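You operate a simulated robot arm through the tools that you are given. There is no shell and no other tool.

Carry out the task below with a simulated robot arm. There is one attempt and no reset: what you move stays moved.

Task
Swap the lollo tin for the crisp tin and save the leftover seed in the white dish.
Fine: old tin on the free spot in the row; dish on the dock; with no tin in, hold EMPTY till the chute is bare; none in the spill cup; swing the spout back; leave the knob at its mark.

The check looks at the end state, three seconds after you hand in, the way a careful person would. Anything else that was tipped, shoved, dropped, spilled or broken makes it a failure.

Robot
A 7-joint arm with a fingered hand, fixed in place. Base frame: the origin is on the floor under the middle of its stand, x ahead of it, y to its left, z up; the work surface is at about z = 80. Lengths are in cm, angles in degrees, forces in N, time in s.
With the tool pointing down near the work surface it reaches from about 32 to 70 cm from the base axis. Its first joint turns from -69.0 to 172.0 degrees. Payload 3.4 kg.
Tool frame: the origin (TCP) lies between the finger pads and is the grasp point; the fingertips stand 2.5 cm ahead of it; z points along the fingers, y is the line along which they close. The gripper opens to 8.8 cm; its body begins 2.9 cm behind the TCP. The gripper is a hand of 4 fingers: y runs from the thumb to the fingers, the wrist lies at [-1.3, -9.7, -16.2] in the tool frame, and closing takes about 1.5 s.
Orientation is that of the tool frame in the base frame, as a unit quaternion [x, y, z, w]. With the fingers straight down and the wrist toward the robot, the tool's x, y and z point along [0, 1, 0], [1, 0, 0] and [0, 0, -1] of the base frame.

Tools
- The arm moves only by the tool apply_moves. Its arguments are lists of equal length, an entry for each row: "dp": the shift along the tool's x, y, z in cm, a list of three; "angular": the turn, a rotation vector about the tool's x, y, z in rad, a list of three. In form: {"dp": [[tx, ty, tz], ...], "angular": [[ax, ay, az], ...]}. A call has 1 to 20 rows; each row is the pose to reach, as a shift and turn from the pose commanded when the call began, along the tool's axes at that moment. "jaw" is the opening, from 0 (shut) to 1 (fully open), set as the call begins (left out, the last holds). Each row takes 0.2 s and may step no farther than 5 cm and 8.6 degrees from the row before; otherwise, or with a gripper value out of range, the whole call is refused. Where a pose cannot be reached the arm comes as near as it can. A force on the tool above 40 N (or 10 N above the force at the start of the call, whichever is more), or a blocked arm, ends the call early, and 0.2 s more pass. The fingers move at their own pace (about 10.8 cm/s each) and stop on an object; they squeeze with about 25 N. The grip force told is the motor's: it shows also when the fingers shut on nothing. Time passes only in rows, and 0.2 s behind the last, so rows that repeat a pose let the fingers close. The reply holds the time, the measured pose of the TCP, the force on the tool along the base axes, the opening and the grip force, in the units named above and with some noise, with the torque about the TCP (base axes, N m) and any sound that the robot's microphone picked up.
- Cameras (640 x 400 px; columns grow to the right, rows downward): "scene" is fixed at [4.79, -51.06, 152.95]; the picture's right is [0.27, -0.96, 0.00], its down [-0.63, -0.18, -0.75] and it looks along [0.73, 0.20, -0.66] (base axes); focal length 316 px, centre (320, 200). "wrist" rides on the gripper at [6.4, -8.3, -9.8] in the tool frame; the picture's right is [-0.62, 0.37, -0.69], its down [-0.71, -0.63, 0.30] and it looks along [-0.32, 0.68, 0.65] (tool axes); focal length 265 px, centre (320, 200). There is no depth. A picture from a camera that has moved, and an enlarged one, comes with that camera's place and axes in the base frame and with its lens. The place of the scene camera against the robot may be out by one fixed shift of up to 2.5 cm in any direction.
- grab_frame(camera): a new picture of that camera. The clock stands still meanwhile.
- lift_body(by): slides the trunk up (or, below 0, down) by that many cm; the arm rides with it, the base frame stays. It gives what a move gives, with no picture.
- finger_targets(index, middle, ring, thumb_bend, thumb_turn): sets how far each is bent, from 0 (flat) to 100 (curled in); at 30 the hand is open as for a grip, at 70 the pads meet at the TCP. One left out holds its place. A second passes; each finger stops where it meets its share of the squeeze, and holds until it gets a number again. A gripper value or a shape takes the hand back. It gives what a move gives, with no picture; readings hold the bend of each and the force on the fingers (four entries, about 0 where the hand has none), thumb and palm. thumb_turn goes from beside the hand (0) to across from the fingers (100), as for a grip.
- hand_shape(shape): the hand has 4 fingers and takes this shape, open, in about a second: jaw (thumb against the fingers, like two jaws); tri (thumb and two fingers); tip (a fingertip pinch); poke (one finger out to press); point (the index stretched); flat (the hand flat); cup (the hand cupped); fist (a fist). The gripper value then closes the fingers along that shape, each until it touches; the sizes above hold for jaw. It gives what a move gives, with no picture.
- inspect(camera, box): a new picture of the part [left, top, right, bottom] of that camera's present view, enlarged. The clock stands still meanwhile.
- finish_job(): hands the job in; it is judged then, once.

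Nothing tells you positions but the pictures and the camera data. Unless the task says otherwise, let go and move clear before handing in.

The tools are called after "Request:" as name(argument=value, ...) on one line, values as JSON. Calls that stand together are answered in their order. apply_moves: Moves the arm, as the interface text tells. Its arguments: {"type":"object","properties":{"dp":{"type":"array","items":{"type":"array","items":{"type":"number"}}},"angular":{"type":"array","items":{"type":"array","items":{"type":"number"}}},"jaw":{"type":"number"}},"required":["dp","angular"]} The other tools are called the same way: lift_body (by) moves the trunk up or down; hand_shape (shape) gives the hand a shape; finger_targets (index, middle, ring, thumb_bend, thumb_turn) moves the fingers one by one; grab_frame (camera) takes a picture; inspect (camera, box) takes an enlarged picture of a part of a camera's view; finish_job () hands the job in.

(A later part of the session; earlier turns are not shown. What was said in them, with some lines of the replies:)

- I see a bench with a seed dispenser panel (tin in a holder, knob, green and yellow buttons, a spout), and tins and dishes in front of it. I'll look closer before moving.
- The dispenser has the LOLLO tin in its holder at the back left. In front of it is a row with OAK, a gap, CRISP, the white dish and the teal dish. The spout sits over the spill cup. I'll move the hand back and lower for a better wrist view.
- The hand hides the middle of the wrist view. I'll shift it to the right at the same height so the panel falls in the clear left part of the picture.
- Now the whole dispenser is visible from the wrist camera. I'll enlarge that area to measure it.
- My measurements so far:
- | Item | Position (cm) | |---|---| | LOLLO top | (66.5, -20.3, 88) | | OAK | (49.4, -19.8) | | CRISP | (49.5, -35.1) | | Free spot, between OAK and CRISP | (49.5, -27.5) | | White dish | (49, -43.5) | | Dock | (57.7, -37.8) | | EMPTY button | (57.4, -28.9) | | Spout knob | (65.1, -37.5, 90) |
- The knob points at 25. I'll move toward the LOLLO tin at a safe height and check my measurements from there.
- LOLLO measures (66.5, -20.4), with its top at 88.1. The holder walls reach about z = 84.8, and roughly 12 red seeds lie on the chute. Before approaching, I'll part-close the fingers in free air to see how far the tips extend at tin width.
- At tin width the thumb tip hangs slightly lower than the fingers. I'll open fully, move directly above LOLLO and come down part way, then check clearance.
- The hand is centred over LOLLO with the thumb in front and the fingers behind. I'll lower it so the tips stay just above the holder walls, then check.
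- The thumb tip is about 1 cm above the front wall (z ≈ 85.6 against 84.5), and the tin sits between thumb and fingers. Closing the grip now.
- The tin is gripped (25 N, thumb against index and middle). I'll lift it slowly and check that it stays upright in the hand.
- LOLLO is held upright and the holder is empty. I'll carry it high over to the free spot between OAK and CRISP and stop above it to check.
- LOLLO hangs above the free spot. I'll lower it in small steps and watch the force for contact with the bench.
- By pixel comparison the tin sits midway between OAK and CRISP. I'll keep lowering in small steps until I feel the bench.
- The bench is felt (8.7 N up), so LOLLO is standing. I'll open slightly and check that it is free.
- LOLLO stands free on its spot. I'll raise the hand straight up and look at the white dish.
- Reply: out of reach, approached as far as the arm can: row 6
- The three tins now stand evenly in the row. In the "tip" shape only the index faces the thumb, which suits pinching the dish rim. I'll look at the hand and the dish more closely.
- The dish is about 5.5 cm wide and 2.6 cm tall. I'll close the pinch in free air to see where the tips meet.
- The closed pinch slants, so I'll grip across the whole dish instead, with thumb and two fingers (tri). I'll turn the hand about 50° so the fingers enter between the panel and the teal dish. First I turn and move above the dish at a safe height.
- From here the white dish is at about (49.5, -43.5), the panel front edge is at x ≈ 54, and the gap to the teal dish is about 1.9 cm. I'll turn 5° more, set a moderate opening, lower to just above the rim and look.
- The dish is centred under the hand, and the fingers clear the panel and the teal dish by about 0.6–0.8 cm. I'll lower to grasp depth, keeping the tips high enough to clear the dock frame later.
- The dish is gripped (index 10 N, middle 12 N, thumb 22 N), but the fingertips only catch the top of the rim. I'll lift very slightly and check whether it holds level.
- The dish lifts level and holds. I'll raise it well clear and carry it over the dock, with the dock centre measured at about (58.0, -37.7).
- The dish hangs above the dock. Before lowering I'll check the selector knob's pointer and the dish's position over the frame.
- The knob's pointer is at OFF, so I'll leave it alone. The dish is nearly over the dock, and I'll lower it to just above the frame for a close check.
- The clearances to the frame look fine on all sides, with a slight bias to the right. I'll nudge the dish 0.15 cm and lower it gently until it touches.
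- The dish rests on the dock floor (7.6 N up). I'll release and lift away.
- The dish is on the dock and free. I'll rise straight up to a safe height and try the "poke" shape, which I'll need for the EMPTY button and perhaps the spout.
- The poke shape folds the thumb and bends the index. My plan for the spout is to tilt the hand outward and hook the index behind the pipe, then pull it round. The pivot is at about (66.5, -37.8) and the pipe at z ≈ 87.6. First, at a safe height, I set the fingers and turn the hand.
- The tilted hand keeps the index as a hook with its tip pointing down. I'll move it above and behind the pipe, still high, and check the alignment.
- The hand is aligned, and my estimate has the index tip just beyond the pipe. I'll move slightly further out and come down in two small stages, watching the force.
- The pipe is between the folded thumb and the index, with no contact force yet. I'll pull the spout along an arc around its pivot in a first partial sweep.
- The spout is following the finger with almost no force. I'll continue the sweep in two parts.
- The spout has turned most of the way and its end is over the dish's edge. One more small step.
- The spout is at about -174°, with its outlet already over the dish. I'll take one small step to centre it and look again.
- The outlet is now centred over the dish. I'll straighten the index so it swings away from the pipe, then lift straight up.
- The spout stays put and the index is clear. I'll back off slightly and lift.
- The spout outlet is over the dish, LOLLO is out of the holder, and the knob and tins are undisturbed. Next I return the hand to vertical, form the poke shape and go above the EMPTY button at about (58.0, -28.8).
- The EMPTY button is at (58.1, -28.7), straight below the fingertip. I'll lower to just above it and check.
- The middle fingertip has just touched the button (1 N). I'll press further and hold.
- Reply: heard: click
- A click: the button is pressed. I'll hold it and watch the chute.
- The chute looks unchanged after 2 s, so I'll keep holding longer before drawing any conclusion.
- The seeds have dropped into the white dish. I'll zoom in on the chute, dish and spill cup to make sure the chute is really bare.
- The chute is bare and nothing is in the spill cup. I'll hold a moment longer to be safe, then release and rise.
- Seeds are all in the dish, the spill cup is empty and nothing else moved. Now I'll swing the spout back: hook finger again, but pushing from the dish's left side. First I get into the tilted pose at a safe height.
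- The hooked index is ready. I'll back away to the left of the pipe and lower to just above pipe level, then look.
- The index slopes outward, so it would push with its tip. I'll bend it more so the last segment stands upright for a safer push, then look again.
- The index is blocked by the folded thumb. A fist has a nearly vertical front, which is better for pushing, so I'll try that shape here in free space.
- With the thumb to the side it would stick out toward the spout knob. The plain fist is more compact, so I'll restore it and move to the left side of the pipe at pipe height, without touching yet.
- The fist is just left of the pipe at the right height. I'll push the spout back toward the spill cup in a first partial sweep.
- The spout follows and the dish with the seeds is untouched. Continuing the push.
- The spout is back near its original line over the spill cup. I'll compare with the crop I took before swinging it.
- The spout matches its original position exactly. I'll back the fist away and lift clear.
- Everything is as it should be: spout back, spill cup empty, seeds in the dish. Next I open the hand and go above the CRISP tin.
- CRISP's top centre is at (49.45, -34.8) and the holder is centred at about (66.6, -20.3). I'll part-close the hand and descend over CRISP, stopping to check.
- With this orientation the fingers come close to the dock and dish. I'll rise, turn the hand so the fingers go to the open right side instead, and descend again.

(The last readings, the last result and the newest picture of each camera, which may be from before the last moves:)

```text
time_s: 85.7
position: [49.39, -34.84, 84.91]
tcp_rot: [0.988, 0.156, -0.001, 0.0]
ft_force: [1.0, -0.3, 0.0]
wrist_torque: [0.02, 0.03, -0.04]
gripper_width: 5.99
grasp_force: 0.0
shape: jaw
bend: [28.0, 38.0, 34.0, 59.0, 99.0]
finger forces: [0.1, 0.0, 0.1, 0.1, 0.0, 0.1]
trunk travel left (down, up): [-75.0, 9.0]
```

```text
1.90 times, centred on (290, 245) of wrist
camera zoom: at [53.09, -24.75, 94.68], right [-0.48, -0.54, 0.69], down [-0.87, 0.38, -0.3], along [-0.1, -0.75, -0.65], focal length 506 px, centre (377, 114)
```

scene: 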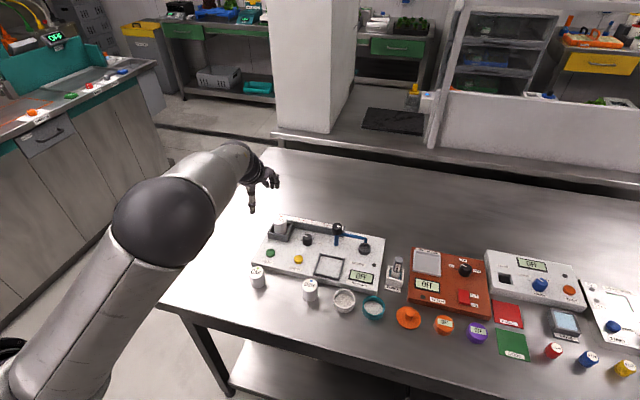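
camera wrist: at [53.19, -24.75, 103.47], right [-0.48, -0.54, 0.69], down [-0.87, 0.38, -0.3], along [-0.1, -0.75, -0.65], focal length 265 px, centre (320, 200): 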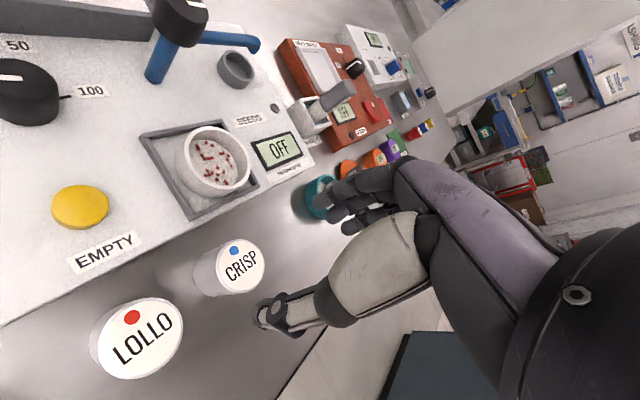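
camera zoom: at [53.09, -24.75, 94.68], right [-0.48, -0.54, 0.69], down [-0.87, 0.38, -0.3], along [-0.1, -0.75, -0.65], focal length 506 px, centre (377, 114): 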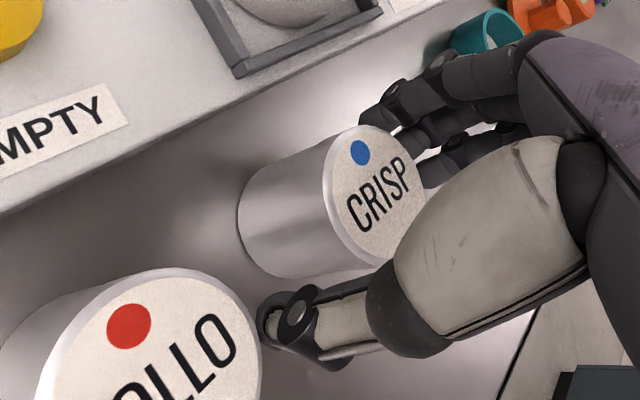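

The thumb is clear of LOLLO by about 1 cm and no forces show. Closing on CRISP.

Request:
apply_moves(dp=[[0, 0, 0], [0, 0, 0], [0, 0, 0], [0, 0, 0], [0, 0, 0], [0, 0, 0], [0, 0, 0]], angular=[[0, 0, 0], [0, 0, 0], [0, 0, 0], [0, 0, 0], [0, 0, 0], [0, 0, 0], [0, 0, 0]], jaw=0.0)

Request:
apply_moves(dp=[[0, 0, -0.5], [0, 0, -1.5], [0, 0, -3], [0, 0, -3]], angular=[[0, 0, 0], [0, 0, 0], [0, 0, 0], [0, 0, 0]])

Request:
inspect(camera="scene", box=[260, 230, 360, 310])

Request:
inspect(camera="wrist", box=[180, 140, 400, 350])

```text
time_s: 87.3
position: [49.42, -34.8, 84.92]
tcp_rot: [0.988, 0.156, 0.0, 0.0]
ft_force: [0.9, -0.9, 0.0]
wrist_torque: [0.0, 0.0, 0.0]
gripper_width: 3.32
grasp_force: 25.6
shape: jaw
bend: [74.0, 50.0, 55.0, 73.0, 100.0]
finger forces: [13.9, 7.1, 0.0, 0.0, 21.6, 0.0]
trunk travel left (down, up): [-75.0, 9.0]
```

```text
time_s: 88.3
position: [49.53, -34.85, 87.89]
tcp_rot: [0.988, 0.155, -0.001, 0.001]
ft_force: [-1.1, 0.3, -0.2]
wrist_torque: [0.01, -0.03, -0.02]
gripper_width: 3.31
grasp_force: 24.8
shape: jaw
bend: [74.0, 50.0, 55.0, 73.0, 100.0]
finger forces: [13.9, 7.1, 0.0, 0.1, 21.7, 0.0]
trunk travel left (down, up): [-75.0, 9.0]
```

```text
5.00 times, centred on (310, 270) of scene
camera zoom: at [4.79, -51.06, 152.95], right [0.27, -0.96, 0.0], down [-0.63, -0.18, -0.75], along [0.73, 0.2, -0.66], focal length 1581 px, centre (370, -150)
```

zoom: 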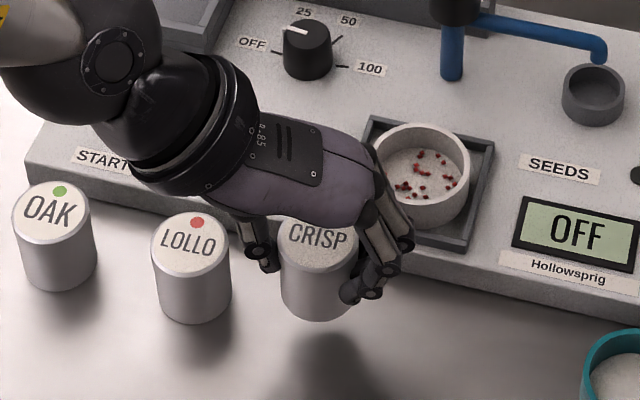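

```text
1.90 times, centred on (290, 245) of wrist
camera zoom: at [53.22, -24.79, 97.79], right [-0.48, -0.54, 0.69], down [-0.87, 0.38, -0.3], along [-0.1, -0.75, -0.65], focal length 506 px, centre (377, 114)
```

zoom: 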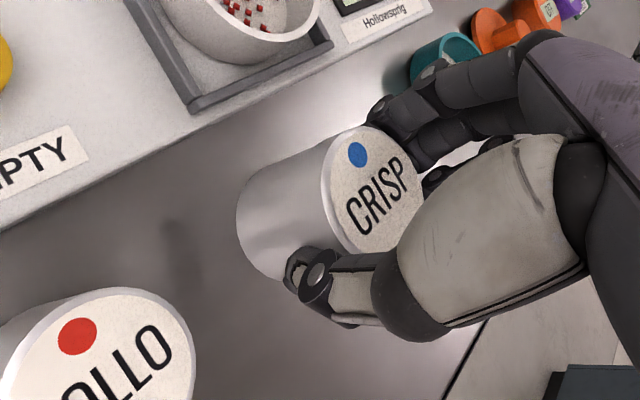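

CRISP is lifted upright and its neighbours are undisturbed. I'll raise it high, turn the hand back and carry it to above the empty holder.

Request:
apply_moves(dp=[[0, 0, -4], [0, 0, -8], [0, 0, -11.1], [2.04, -0.86, -11.1], [4.09, -1.71, -11.1], [6.13, -2.57, -11.1], [8.18, -3.42, -11.1], [10.22, -4.28, -11.1], [12.26, -5.13, -11.1], [14.31, -5.99, -11.1], [16.35, -6.84, -11.1], [18.4, -7.7, -11.1], [20.44, -8.55, -11.1], [20.44, -8.55, -11.1]], angular=[[0, 0, 0], [0, 0, 0], [0, 0, 0], [0, 0, -0.1262], [0, 0, -0.2524], [0, 0, -0.3786], [0, 0, -0.5048], [0, 0, -0.631], [0, 0, -0.7572], [0, 0, -0.8834], [0, 0, -1.0096], [0, 0, -1.1358], [0, 0, -1.262], [0, 0, -1.262]])

Request:
inspect(camera="scene", box=[220, 160, 340, 250])

Request:
inspect(camera="wrist", box=[140, 130, 400, 350])

```text
time_s: 91.3
position: [66.07, -20.44, 99.21]
tcp_rot: [0.705, 0.709, 0.0, 0.0]
ft_force: [-0.4, 0.2, -1.6]
wrist_torque: [-0.01, -0.02, 0.01]
gripper_width: 3.31
grasp_force: 24.7
shape: jaw
bend: [74.0, 50.0, 55.0, 73.0, 100.0]
finger forces: [14.0, 7.2, 0.0, 0.0, 21.7, 0.0]
trunk travel left (down, up): [-75.0, 9.0]
```

```text
4.44 times, centred on (280, 205) of scene
camera zoom: at [4.79, -51.06, 152.95], right [0.27, -0.96, 0.0], down [-0.63, -0.18, -0.75], along [0.73, 0.2, -0.66], focal length 1406 px, centre (498, 178)
```

zoom: 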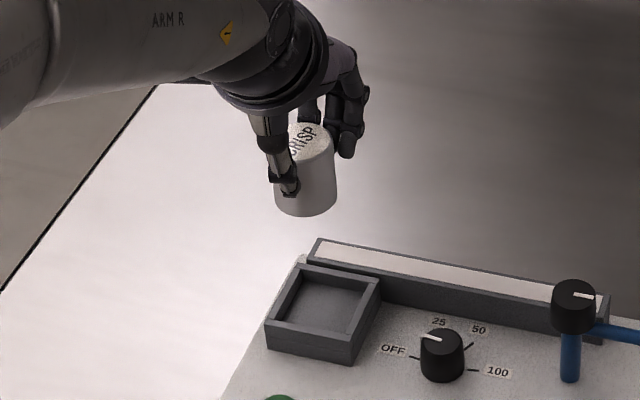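

```text
1.82 times, centred on (270, 240) of wrist
camera zoom: at [57.92, -13.89, 109.14], right [0.37, -0.62, 0.69], down [-0.63, -0.72, -0.3], along [0.68, -0.32, -0.65], focal length 483 px, centre (411, 127)
```

zoom: 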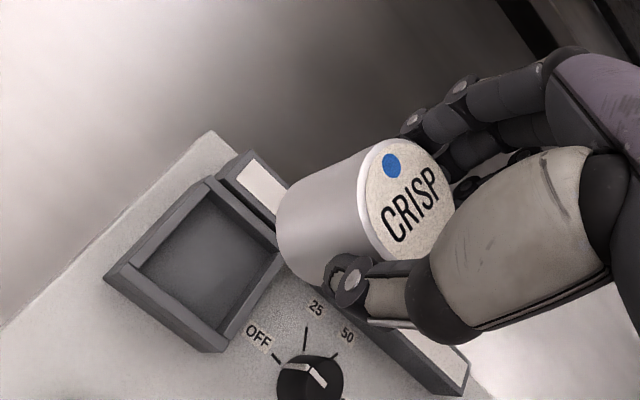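

CRISP hangs above the holder. I'll correct by about 0.3 cm, lower until the tin's bottom is just above the walls, and check the alignment.

Request:
apply_moves(dp=[[0, 0.33, 3], [0, 0.33, 6], [0, 0.33, 8], [0, 0.33, 8]], angular=[[0, 0, 0], [0, 0, 0], [0, 0, 0], [0, 0, 0]])

Request:
inspect(camera="scene", box=[240, 190, 310, 245])

Request:
inspect(camera="wrist", box=[180, 160, 360, 320])

```text
time_s: 92.3
position: [66.43, -20.61, 91.09]
tcp_rot: [0.706, 0.708, 0.0, 0.001]
ft_force: [0.1, -0.2, -0.3]
wrist_torque: [0.02, 0.01, 0.0]
gripper_width: 3.31
grasp_force: 24.6
shape: jaw
bend: [74.0, 50.0, 55.0, 73.0, 100.0]
finger forces: [14.1, 7.1, 0.0, 0.0, 21.6, 0.0]
trunk travel left (down, up): [-75.0, 9.0]
```

```text
7.27 times, centred on (275, 218) of scene
camera zoom: at [4.79, -51.06, 152.95], right [0.27, -0.96, 0.0], down [-0.63, -0.18, -0.75], along [0.73, 0.2, -0.66], focal length 2300 px, centre (647, 73)
```

zoom: 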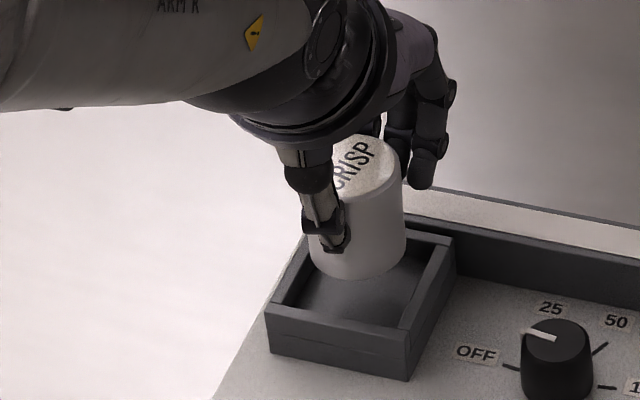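

```text
2.50 times, centred on (270, 240) of wrist
camera zoom: at [58.26, -14.05, 100.94], right [0.37, -0.62, 0.69], down [-0.63, -0.72, -0.3], along [0.68, -0.32, -0.65], focal length 664 px, centre (445, 100)
```

zoom: 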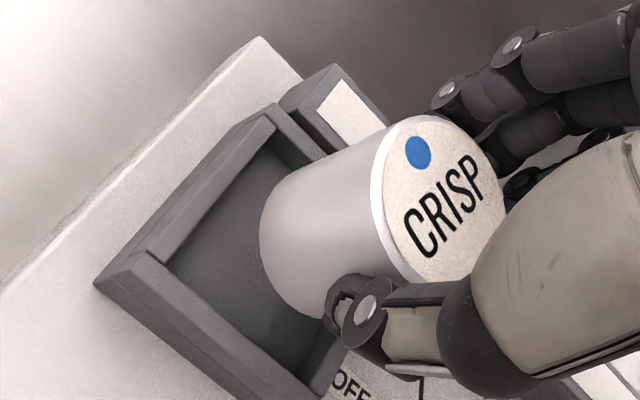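

By the wrist view the tin is within about 0.3 cm of the holder's centre. I'll nudge it 0.1 cm and lower it into the holder.

Request:
apply_moves(dp=[[0.12, -0.03, 0.6], [0.12, -0.03, 1.2], [0.12, -0.03, 1.8], [0.12, -0.03, 1.8]], angular=[[0, 0, 0], [0, 0, 0], [0, 0, 0], [0, 0, 0]])

Request:
inspect(camera="scene", box=[240, 190, 310, 245])

Request:
inspect(camera="wrist", box=[180, 160, 360, 320])

```text
time_s: 93.3
position: [66.41, -20.3, 89.45]
tcp_rot: [0.706, 0.708, 0.0, 0.0]
ft_force: [-0.1, -0.5, 0.3]
wrist_torque: [-0.02, 0.0, -0.02]
gripper_width: 3.34
grasp_force: 24.6
shape: jaw
bend: [74.0, 50.0, 55.0, 73.0, 100.0]
finger forces: [14.0, 7.1, 0.0, 0.0, 21.6, 0.0]
trunk travel left (down, up): [-75.0, 9.0]
```

```text
7.27 times, centred on (275, 218) of scene
camera zoom: at [4.79, -51.06, 152.95], right [0.27, -0.96, 0.0], down [-0.63, -0.18, -0.75], along [0.73, 0.2, -0.66], focal length 2300 px, centre (647, 73)
```

zoom: 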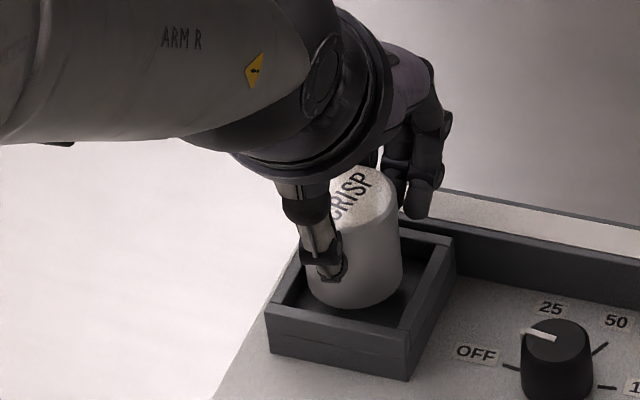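

```text
2.50 times, centred on (270, 240) of wrist
camera zoom: at [58.25, -13.77, 99.18], right [0.37, -0.62, 0.69], down [-0.63, -0.72, -0.3], along [0.68, -0.32, -0.65], focal length 664 px, centre (445, 100)
```

zoom: 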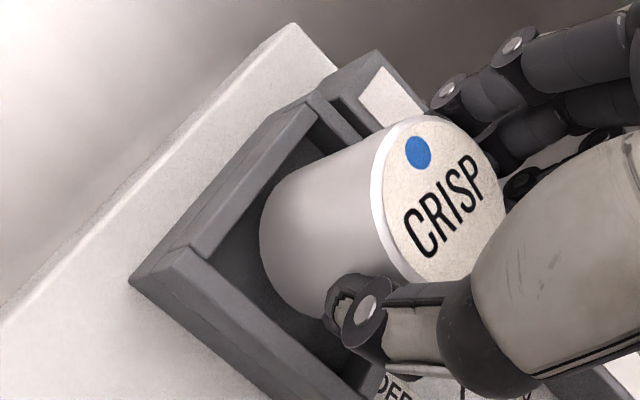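

Request:
apply_moves(dp=[[0, 0, 0.2], [0, 0, 0.4], [0, 0, 0.5]], angular=[[0, 0, 0], [0, 0, 0], [0, 0, 0]])

```text
time_s: 94.1
position: [66.55, -20.36, 88.78]
tcp_rot: [0.706, 0.708, -0.001, 0.001]
ft_force: [0.1, 0.0, -0.6]
wrist_torque: [0.0, 0.0, 0.0]
gripper_width: 3.29
grasp_force: 24.8
shape: jaw
bend: [74.0, 50.0, 55.0, 73.0, 100.0]
finger forces: [14.0, 7.1, 0.1, 0.0, 21.7, 0.0]
trunk travel left (down, up): [-75.0, 9.0]
```

Request:
apply_moves(dp=[[0, 0, 0.12], [0, 0, 0.25]], angular=[[0, 0, 0], [0, 0, 0]])

Request:
inspect(camera="scene", box=[240, 190, 310, 245])

```text
time_s: 94.7
position: [66.38, -20.29, 88.42]
tcp_rot: [0.707, 0.708, 0.0, 0.0]
ft_force: [-0.6, -0.5, -1.0]
wrist_torque: [0.0, 0.02, 0.02]
gripper_width: 3.32
grasp_force: 25.0
shape: jaw
bend: [74.0, 50.0, 55.0, 73.0, 100.0]
finger forces: [14.0, 7.1, 0.0, 0.0, 21.6, 0.1]
trunk travel left (down, up): [-75.0, 9.0]
```

```text
7.27 times, centred on (275, 218) of scene
camera zoom: at [4.79, -51.06, 152.95], right [0.27, -0.96, 0.0], down [-0.63, -0.18, -0.75], along [0.73, 0.2, -0.66], focal length 2300 px, centre (647, 73)
```

zoom: 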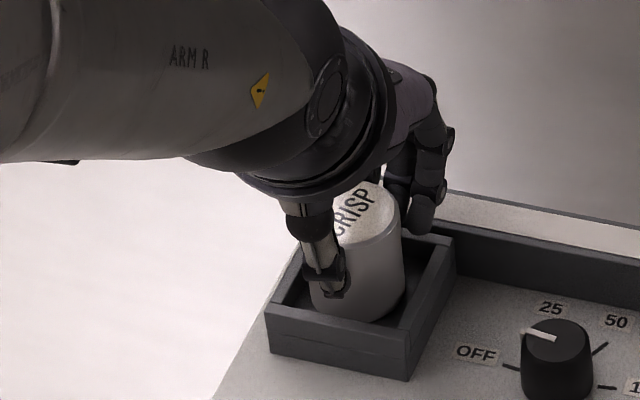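

Request:
apply_moves(dp=[[0, 0, 0.1], [0, 0, 0.2]], angular=[[0, 0, 0], [0, 0, 0]])

```text
time_s: 95.3
position: [66.41, -20.33, 88.45]
tcp_rot: [0.706, 0.709, 0.001, 0.001]
ft_force: [-0.4, -1.1, 4.0]
wrist_torque: [-0.03, -0.05, -0.04]
gripper_width: 3.32
grasp_force: 25.1
shape: jaw
bend: [74.0, 51.0, 55.0, 73.0, 100.0]
finger forces: [13.8, 7.3, 0.0, 0.0, 22.2, 0.0]
trunk travel left (down, up): [-75.0, 9.0]
```

Contact felt (4 N): CRISP sits on the holder floor. I'll release and look.

Request:
apply_moves(dp=[[0, 0, -0.05], [0, 0, -0.1], [0, 0, -0.1], [0, 0, -0.1], [0, 0, -0.1]], angular=[[0, 0, 0], [0, 0, 0], [0, 0, 0], [0, 0, 0], [0, 0, 0]], jaw=0.7)

Request:
inspect(camera="scene", box=[240, 190, 310, 245])

Request:
inspect(camera="wrist", box=[180, 160, 360, 320])

```text
time_s: 96.5
position: [66.45, -20.49, 88.47]
tcp_rot: [0.706, 0.708, 0.0, 0.0]
ft_force: [0.4, 0.3, -0.1]
wrist_torque: [0.01, 0.01, -0.01]
gripper_width: 6.15
grasp_force: 0.2
shape: jaw
bend: [28.0, 37.0, 34.0, 58.0, 99.0]
finger forces: [0.1, 0.0, 0.1, 0.0, 0.0, 0.0]
trunk travel left (down, up): [-75.0, 9.0]
```

```text
7.27 times, centred on (275, 218) of scene
camera zoom: at [4.79, -51.06, 152.95], right [0.27, -0.96, 0.0], down [-0.63, -0.18, -0.75], along [0.73, 0.2, -0.66], focal length 2300 px, centre (647, 73)
```

zoom: 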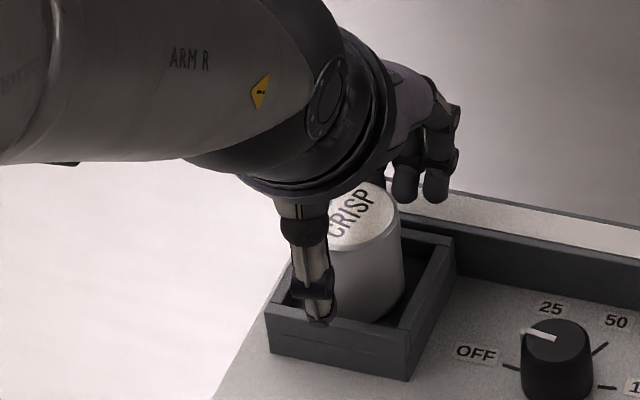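

```text
2.50 times, centred on (270, 240) of wrist
camera zoom: at [58.21, -13.84, 98.27], right [0.37, -0.62, 0.69], down [-0.63, -0.72, -0.3], along [0.68, -0.32, -0.65], focal length 664 px, centre (445, 100)
```

zoom: 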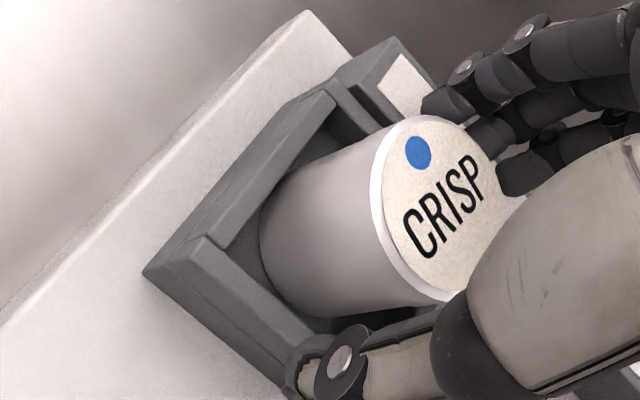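

CRISP stands in the holder, released. I'll rise straight up and move clear, then check everything.

Request:
apply_moves(dp=[[0, 0, -1], [0, 0, -3], [0, 0, -6], [0, 0, -10], [0, 0, -14], [0, -4, -16], [0, -8, -18]], angular=[[0, 0, 0], [0, 0, 0], [0, 0, 0], [0, 0, 0], [0, 0, 0], [0, 0, 0], [0, 0, 0]])

Request:
grab_frame(camera="scene")

Request:
inspect(camera="scene", box=[240, 200, 400, 300])

Request:
grab_frame(camera="wrist")

```text
time_s: 98.1
position: [57.96, -20.11, 106.44]
tcp_rot: [0.706, 0.708, 0.0, 0.0]
ft_force: [-0.5, -0.7, -0.2]
wrist_torque: [-0.01, -0.01, 0.01]
gripper_width: 6.13
grasp_force: 0.0
shape: jaw
bend: [27.0, 37.0, 34.0, 58.0, 99.0]
finger forces: [0.1, 0.1, 0.0, 0.0, 0.0, 0.0]
trunk travel left (down, up): [-75.0, 9.0]
```

```text
taken
```

scene: 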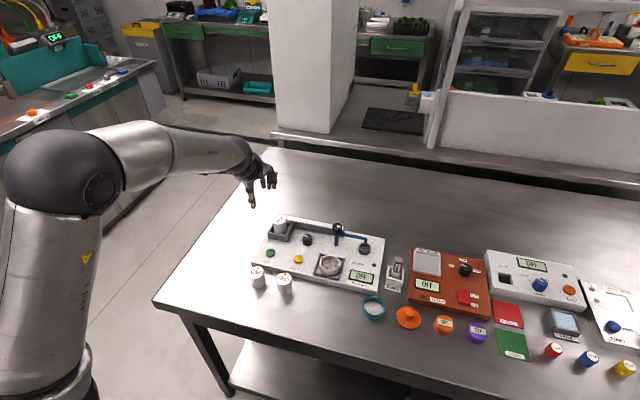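

```text
4.00 times, centred on (320, 250) of scene
camera zoom: at [4.79, -51.06, 152.95], right [0.27, -0.96, 0.0], down [-0.63, -0.18, -0.75], along [0.73, 0.2, -0.66], focal length 1265 px, centre (320, 0)
```

zoom: 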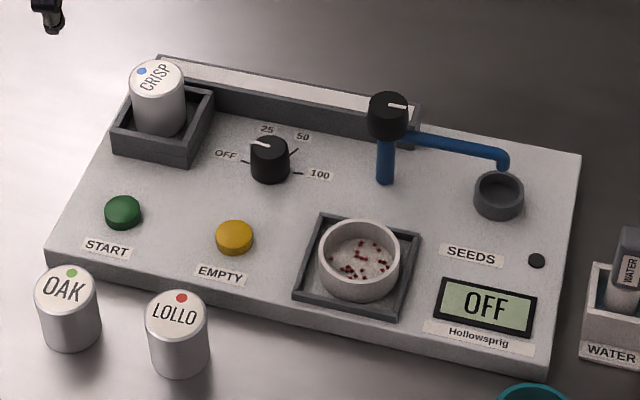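

```text
taken
camera wrist: at [49.72, -13.51, 116.19], right [0.37, -0.62, 0.69], down [-0.63, -0.72, -0.3], along [0.68, -0.32, -0.65], focal length 265 px, centre (320, 200)
```

wrist: 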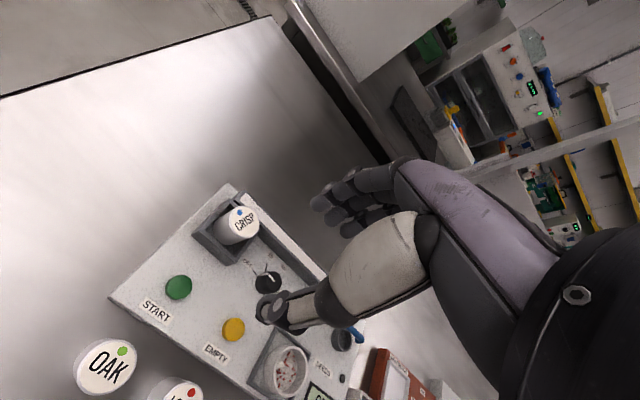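

Everything looks right; one last close look at the spill cup, dish, knob and holder for stray seeds.

Request:
inspect(camera="scene", box=[325, 215, 395, 285])

Request:
inspect(camera="scene", box=[255, 205, 335, 255])

Request:
inspect(camera="scene", box=[240, 255, 400, 340])

```text
5.71 times, centred on (360, 250) of scene
camera zoom: at [4.79, -51.06, 152.95], right [0.27, -0.96, 0.0], down [-0.63, -0.18, -0.75], along [0.73, 0.2, -0.66], focal length 1807 px, centre (91, -86)
```

zoom: 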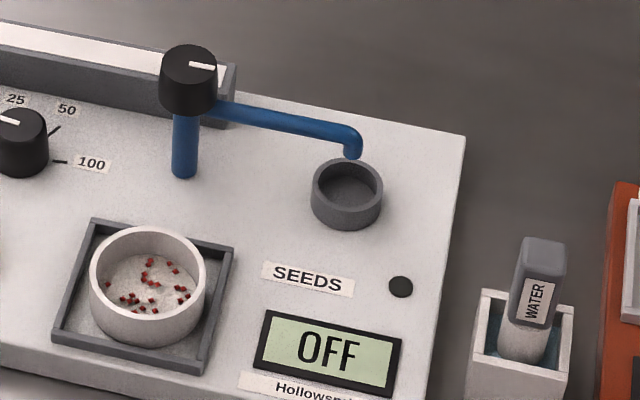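

```text
8.00 times, centred on (295, 230) of scene
camera zoom: at [4.79, -51.06, 152.95], right [0.27, -0.96, 0.0], down [-0.63, -0.18, -0.75], along [0.73, 0.2, -0.66], focal length 2530 px, centre (520, -40)
```

zoom: 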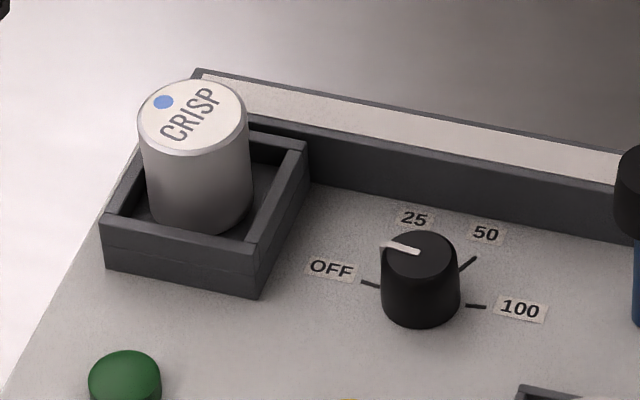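

```text
4.00 times, centred on (320, 298) of scene
camera zoom: at [4.79, -51.06, 152.95], right [0.27, -0.96, 0.0], down [-0.63, -0.18, -0.75], along [0.73, 0.2, -0.66], focal length 1265 px, centre (320, -190)
```

zoom: 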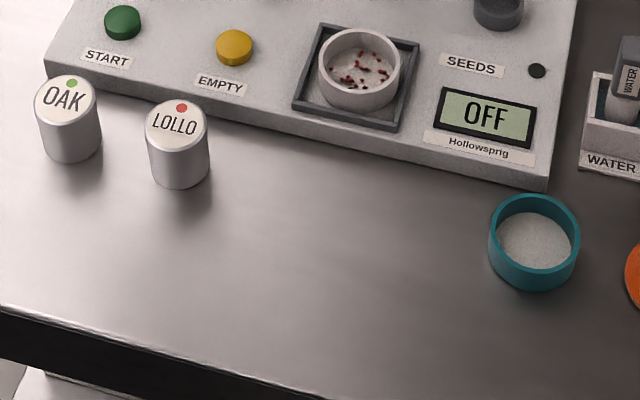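

The end state looks right:

- **Tins:** CRISP is upright in the holder, and LOLLO stands in the row between OAK and CRISP's old place.
- **Seed:** all of it is in the white dish on the dock; the chute and spill cup are empty.
- **Controls:** the spout is back over the spill cup, and the knob still points at OFF.

The hand is clear of everything, so I'm handing in.

Request:
finish_job()

```text
The job is handed in.
```

The tins are swapped and the leftover seed is saved. From the last pictures before handing in:

- **Tins:** CRISP stands upright in the holder. LOLLO is on the free spot in the row, next to OAK.
- **Seed:** I held EMPTY with no tin in until the chute was bare. I saw seeds only in the white dish, which sits on the dock, and none in the spill cup.
- **Spout and knob:** the spout is back over the spill cup, in the same position as at the start. I did not turn the knob; it still points at OFF.

I saw nothing else tipped, shoved or spilled. The hand was empty and well clear when I handed in. The hand-in reply gave no verdict, so I don't know how it was judged.
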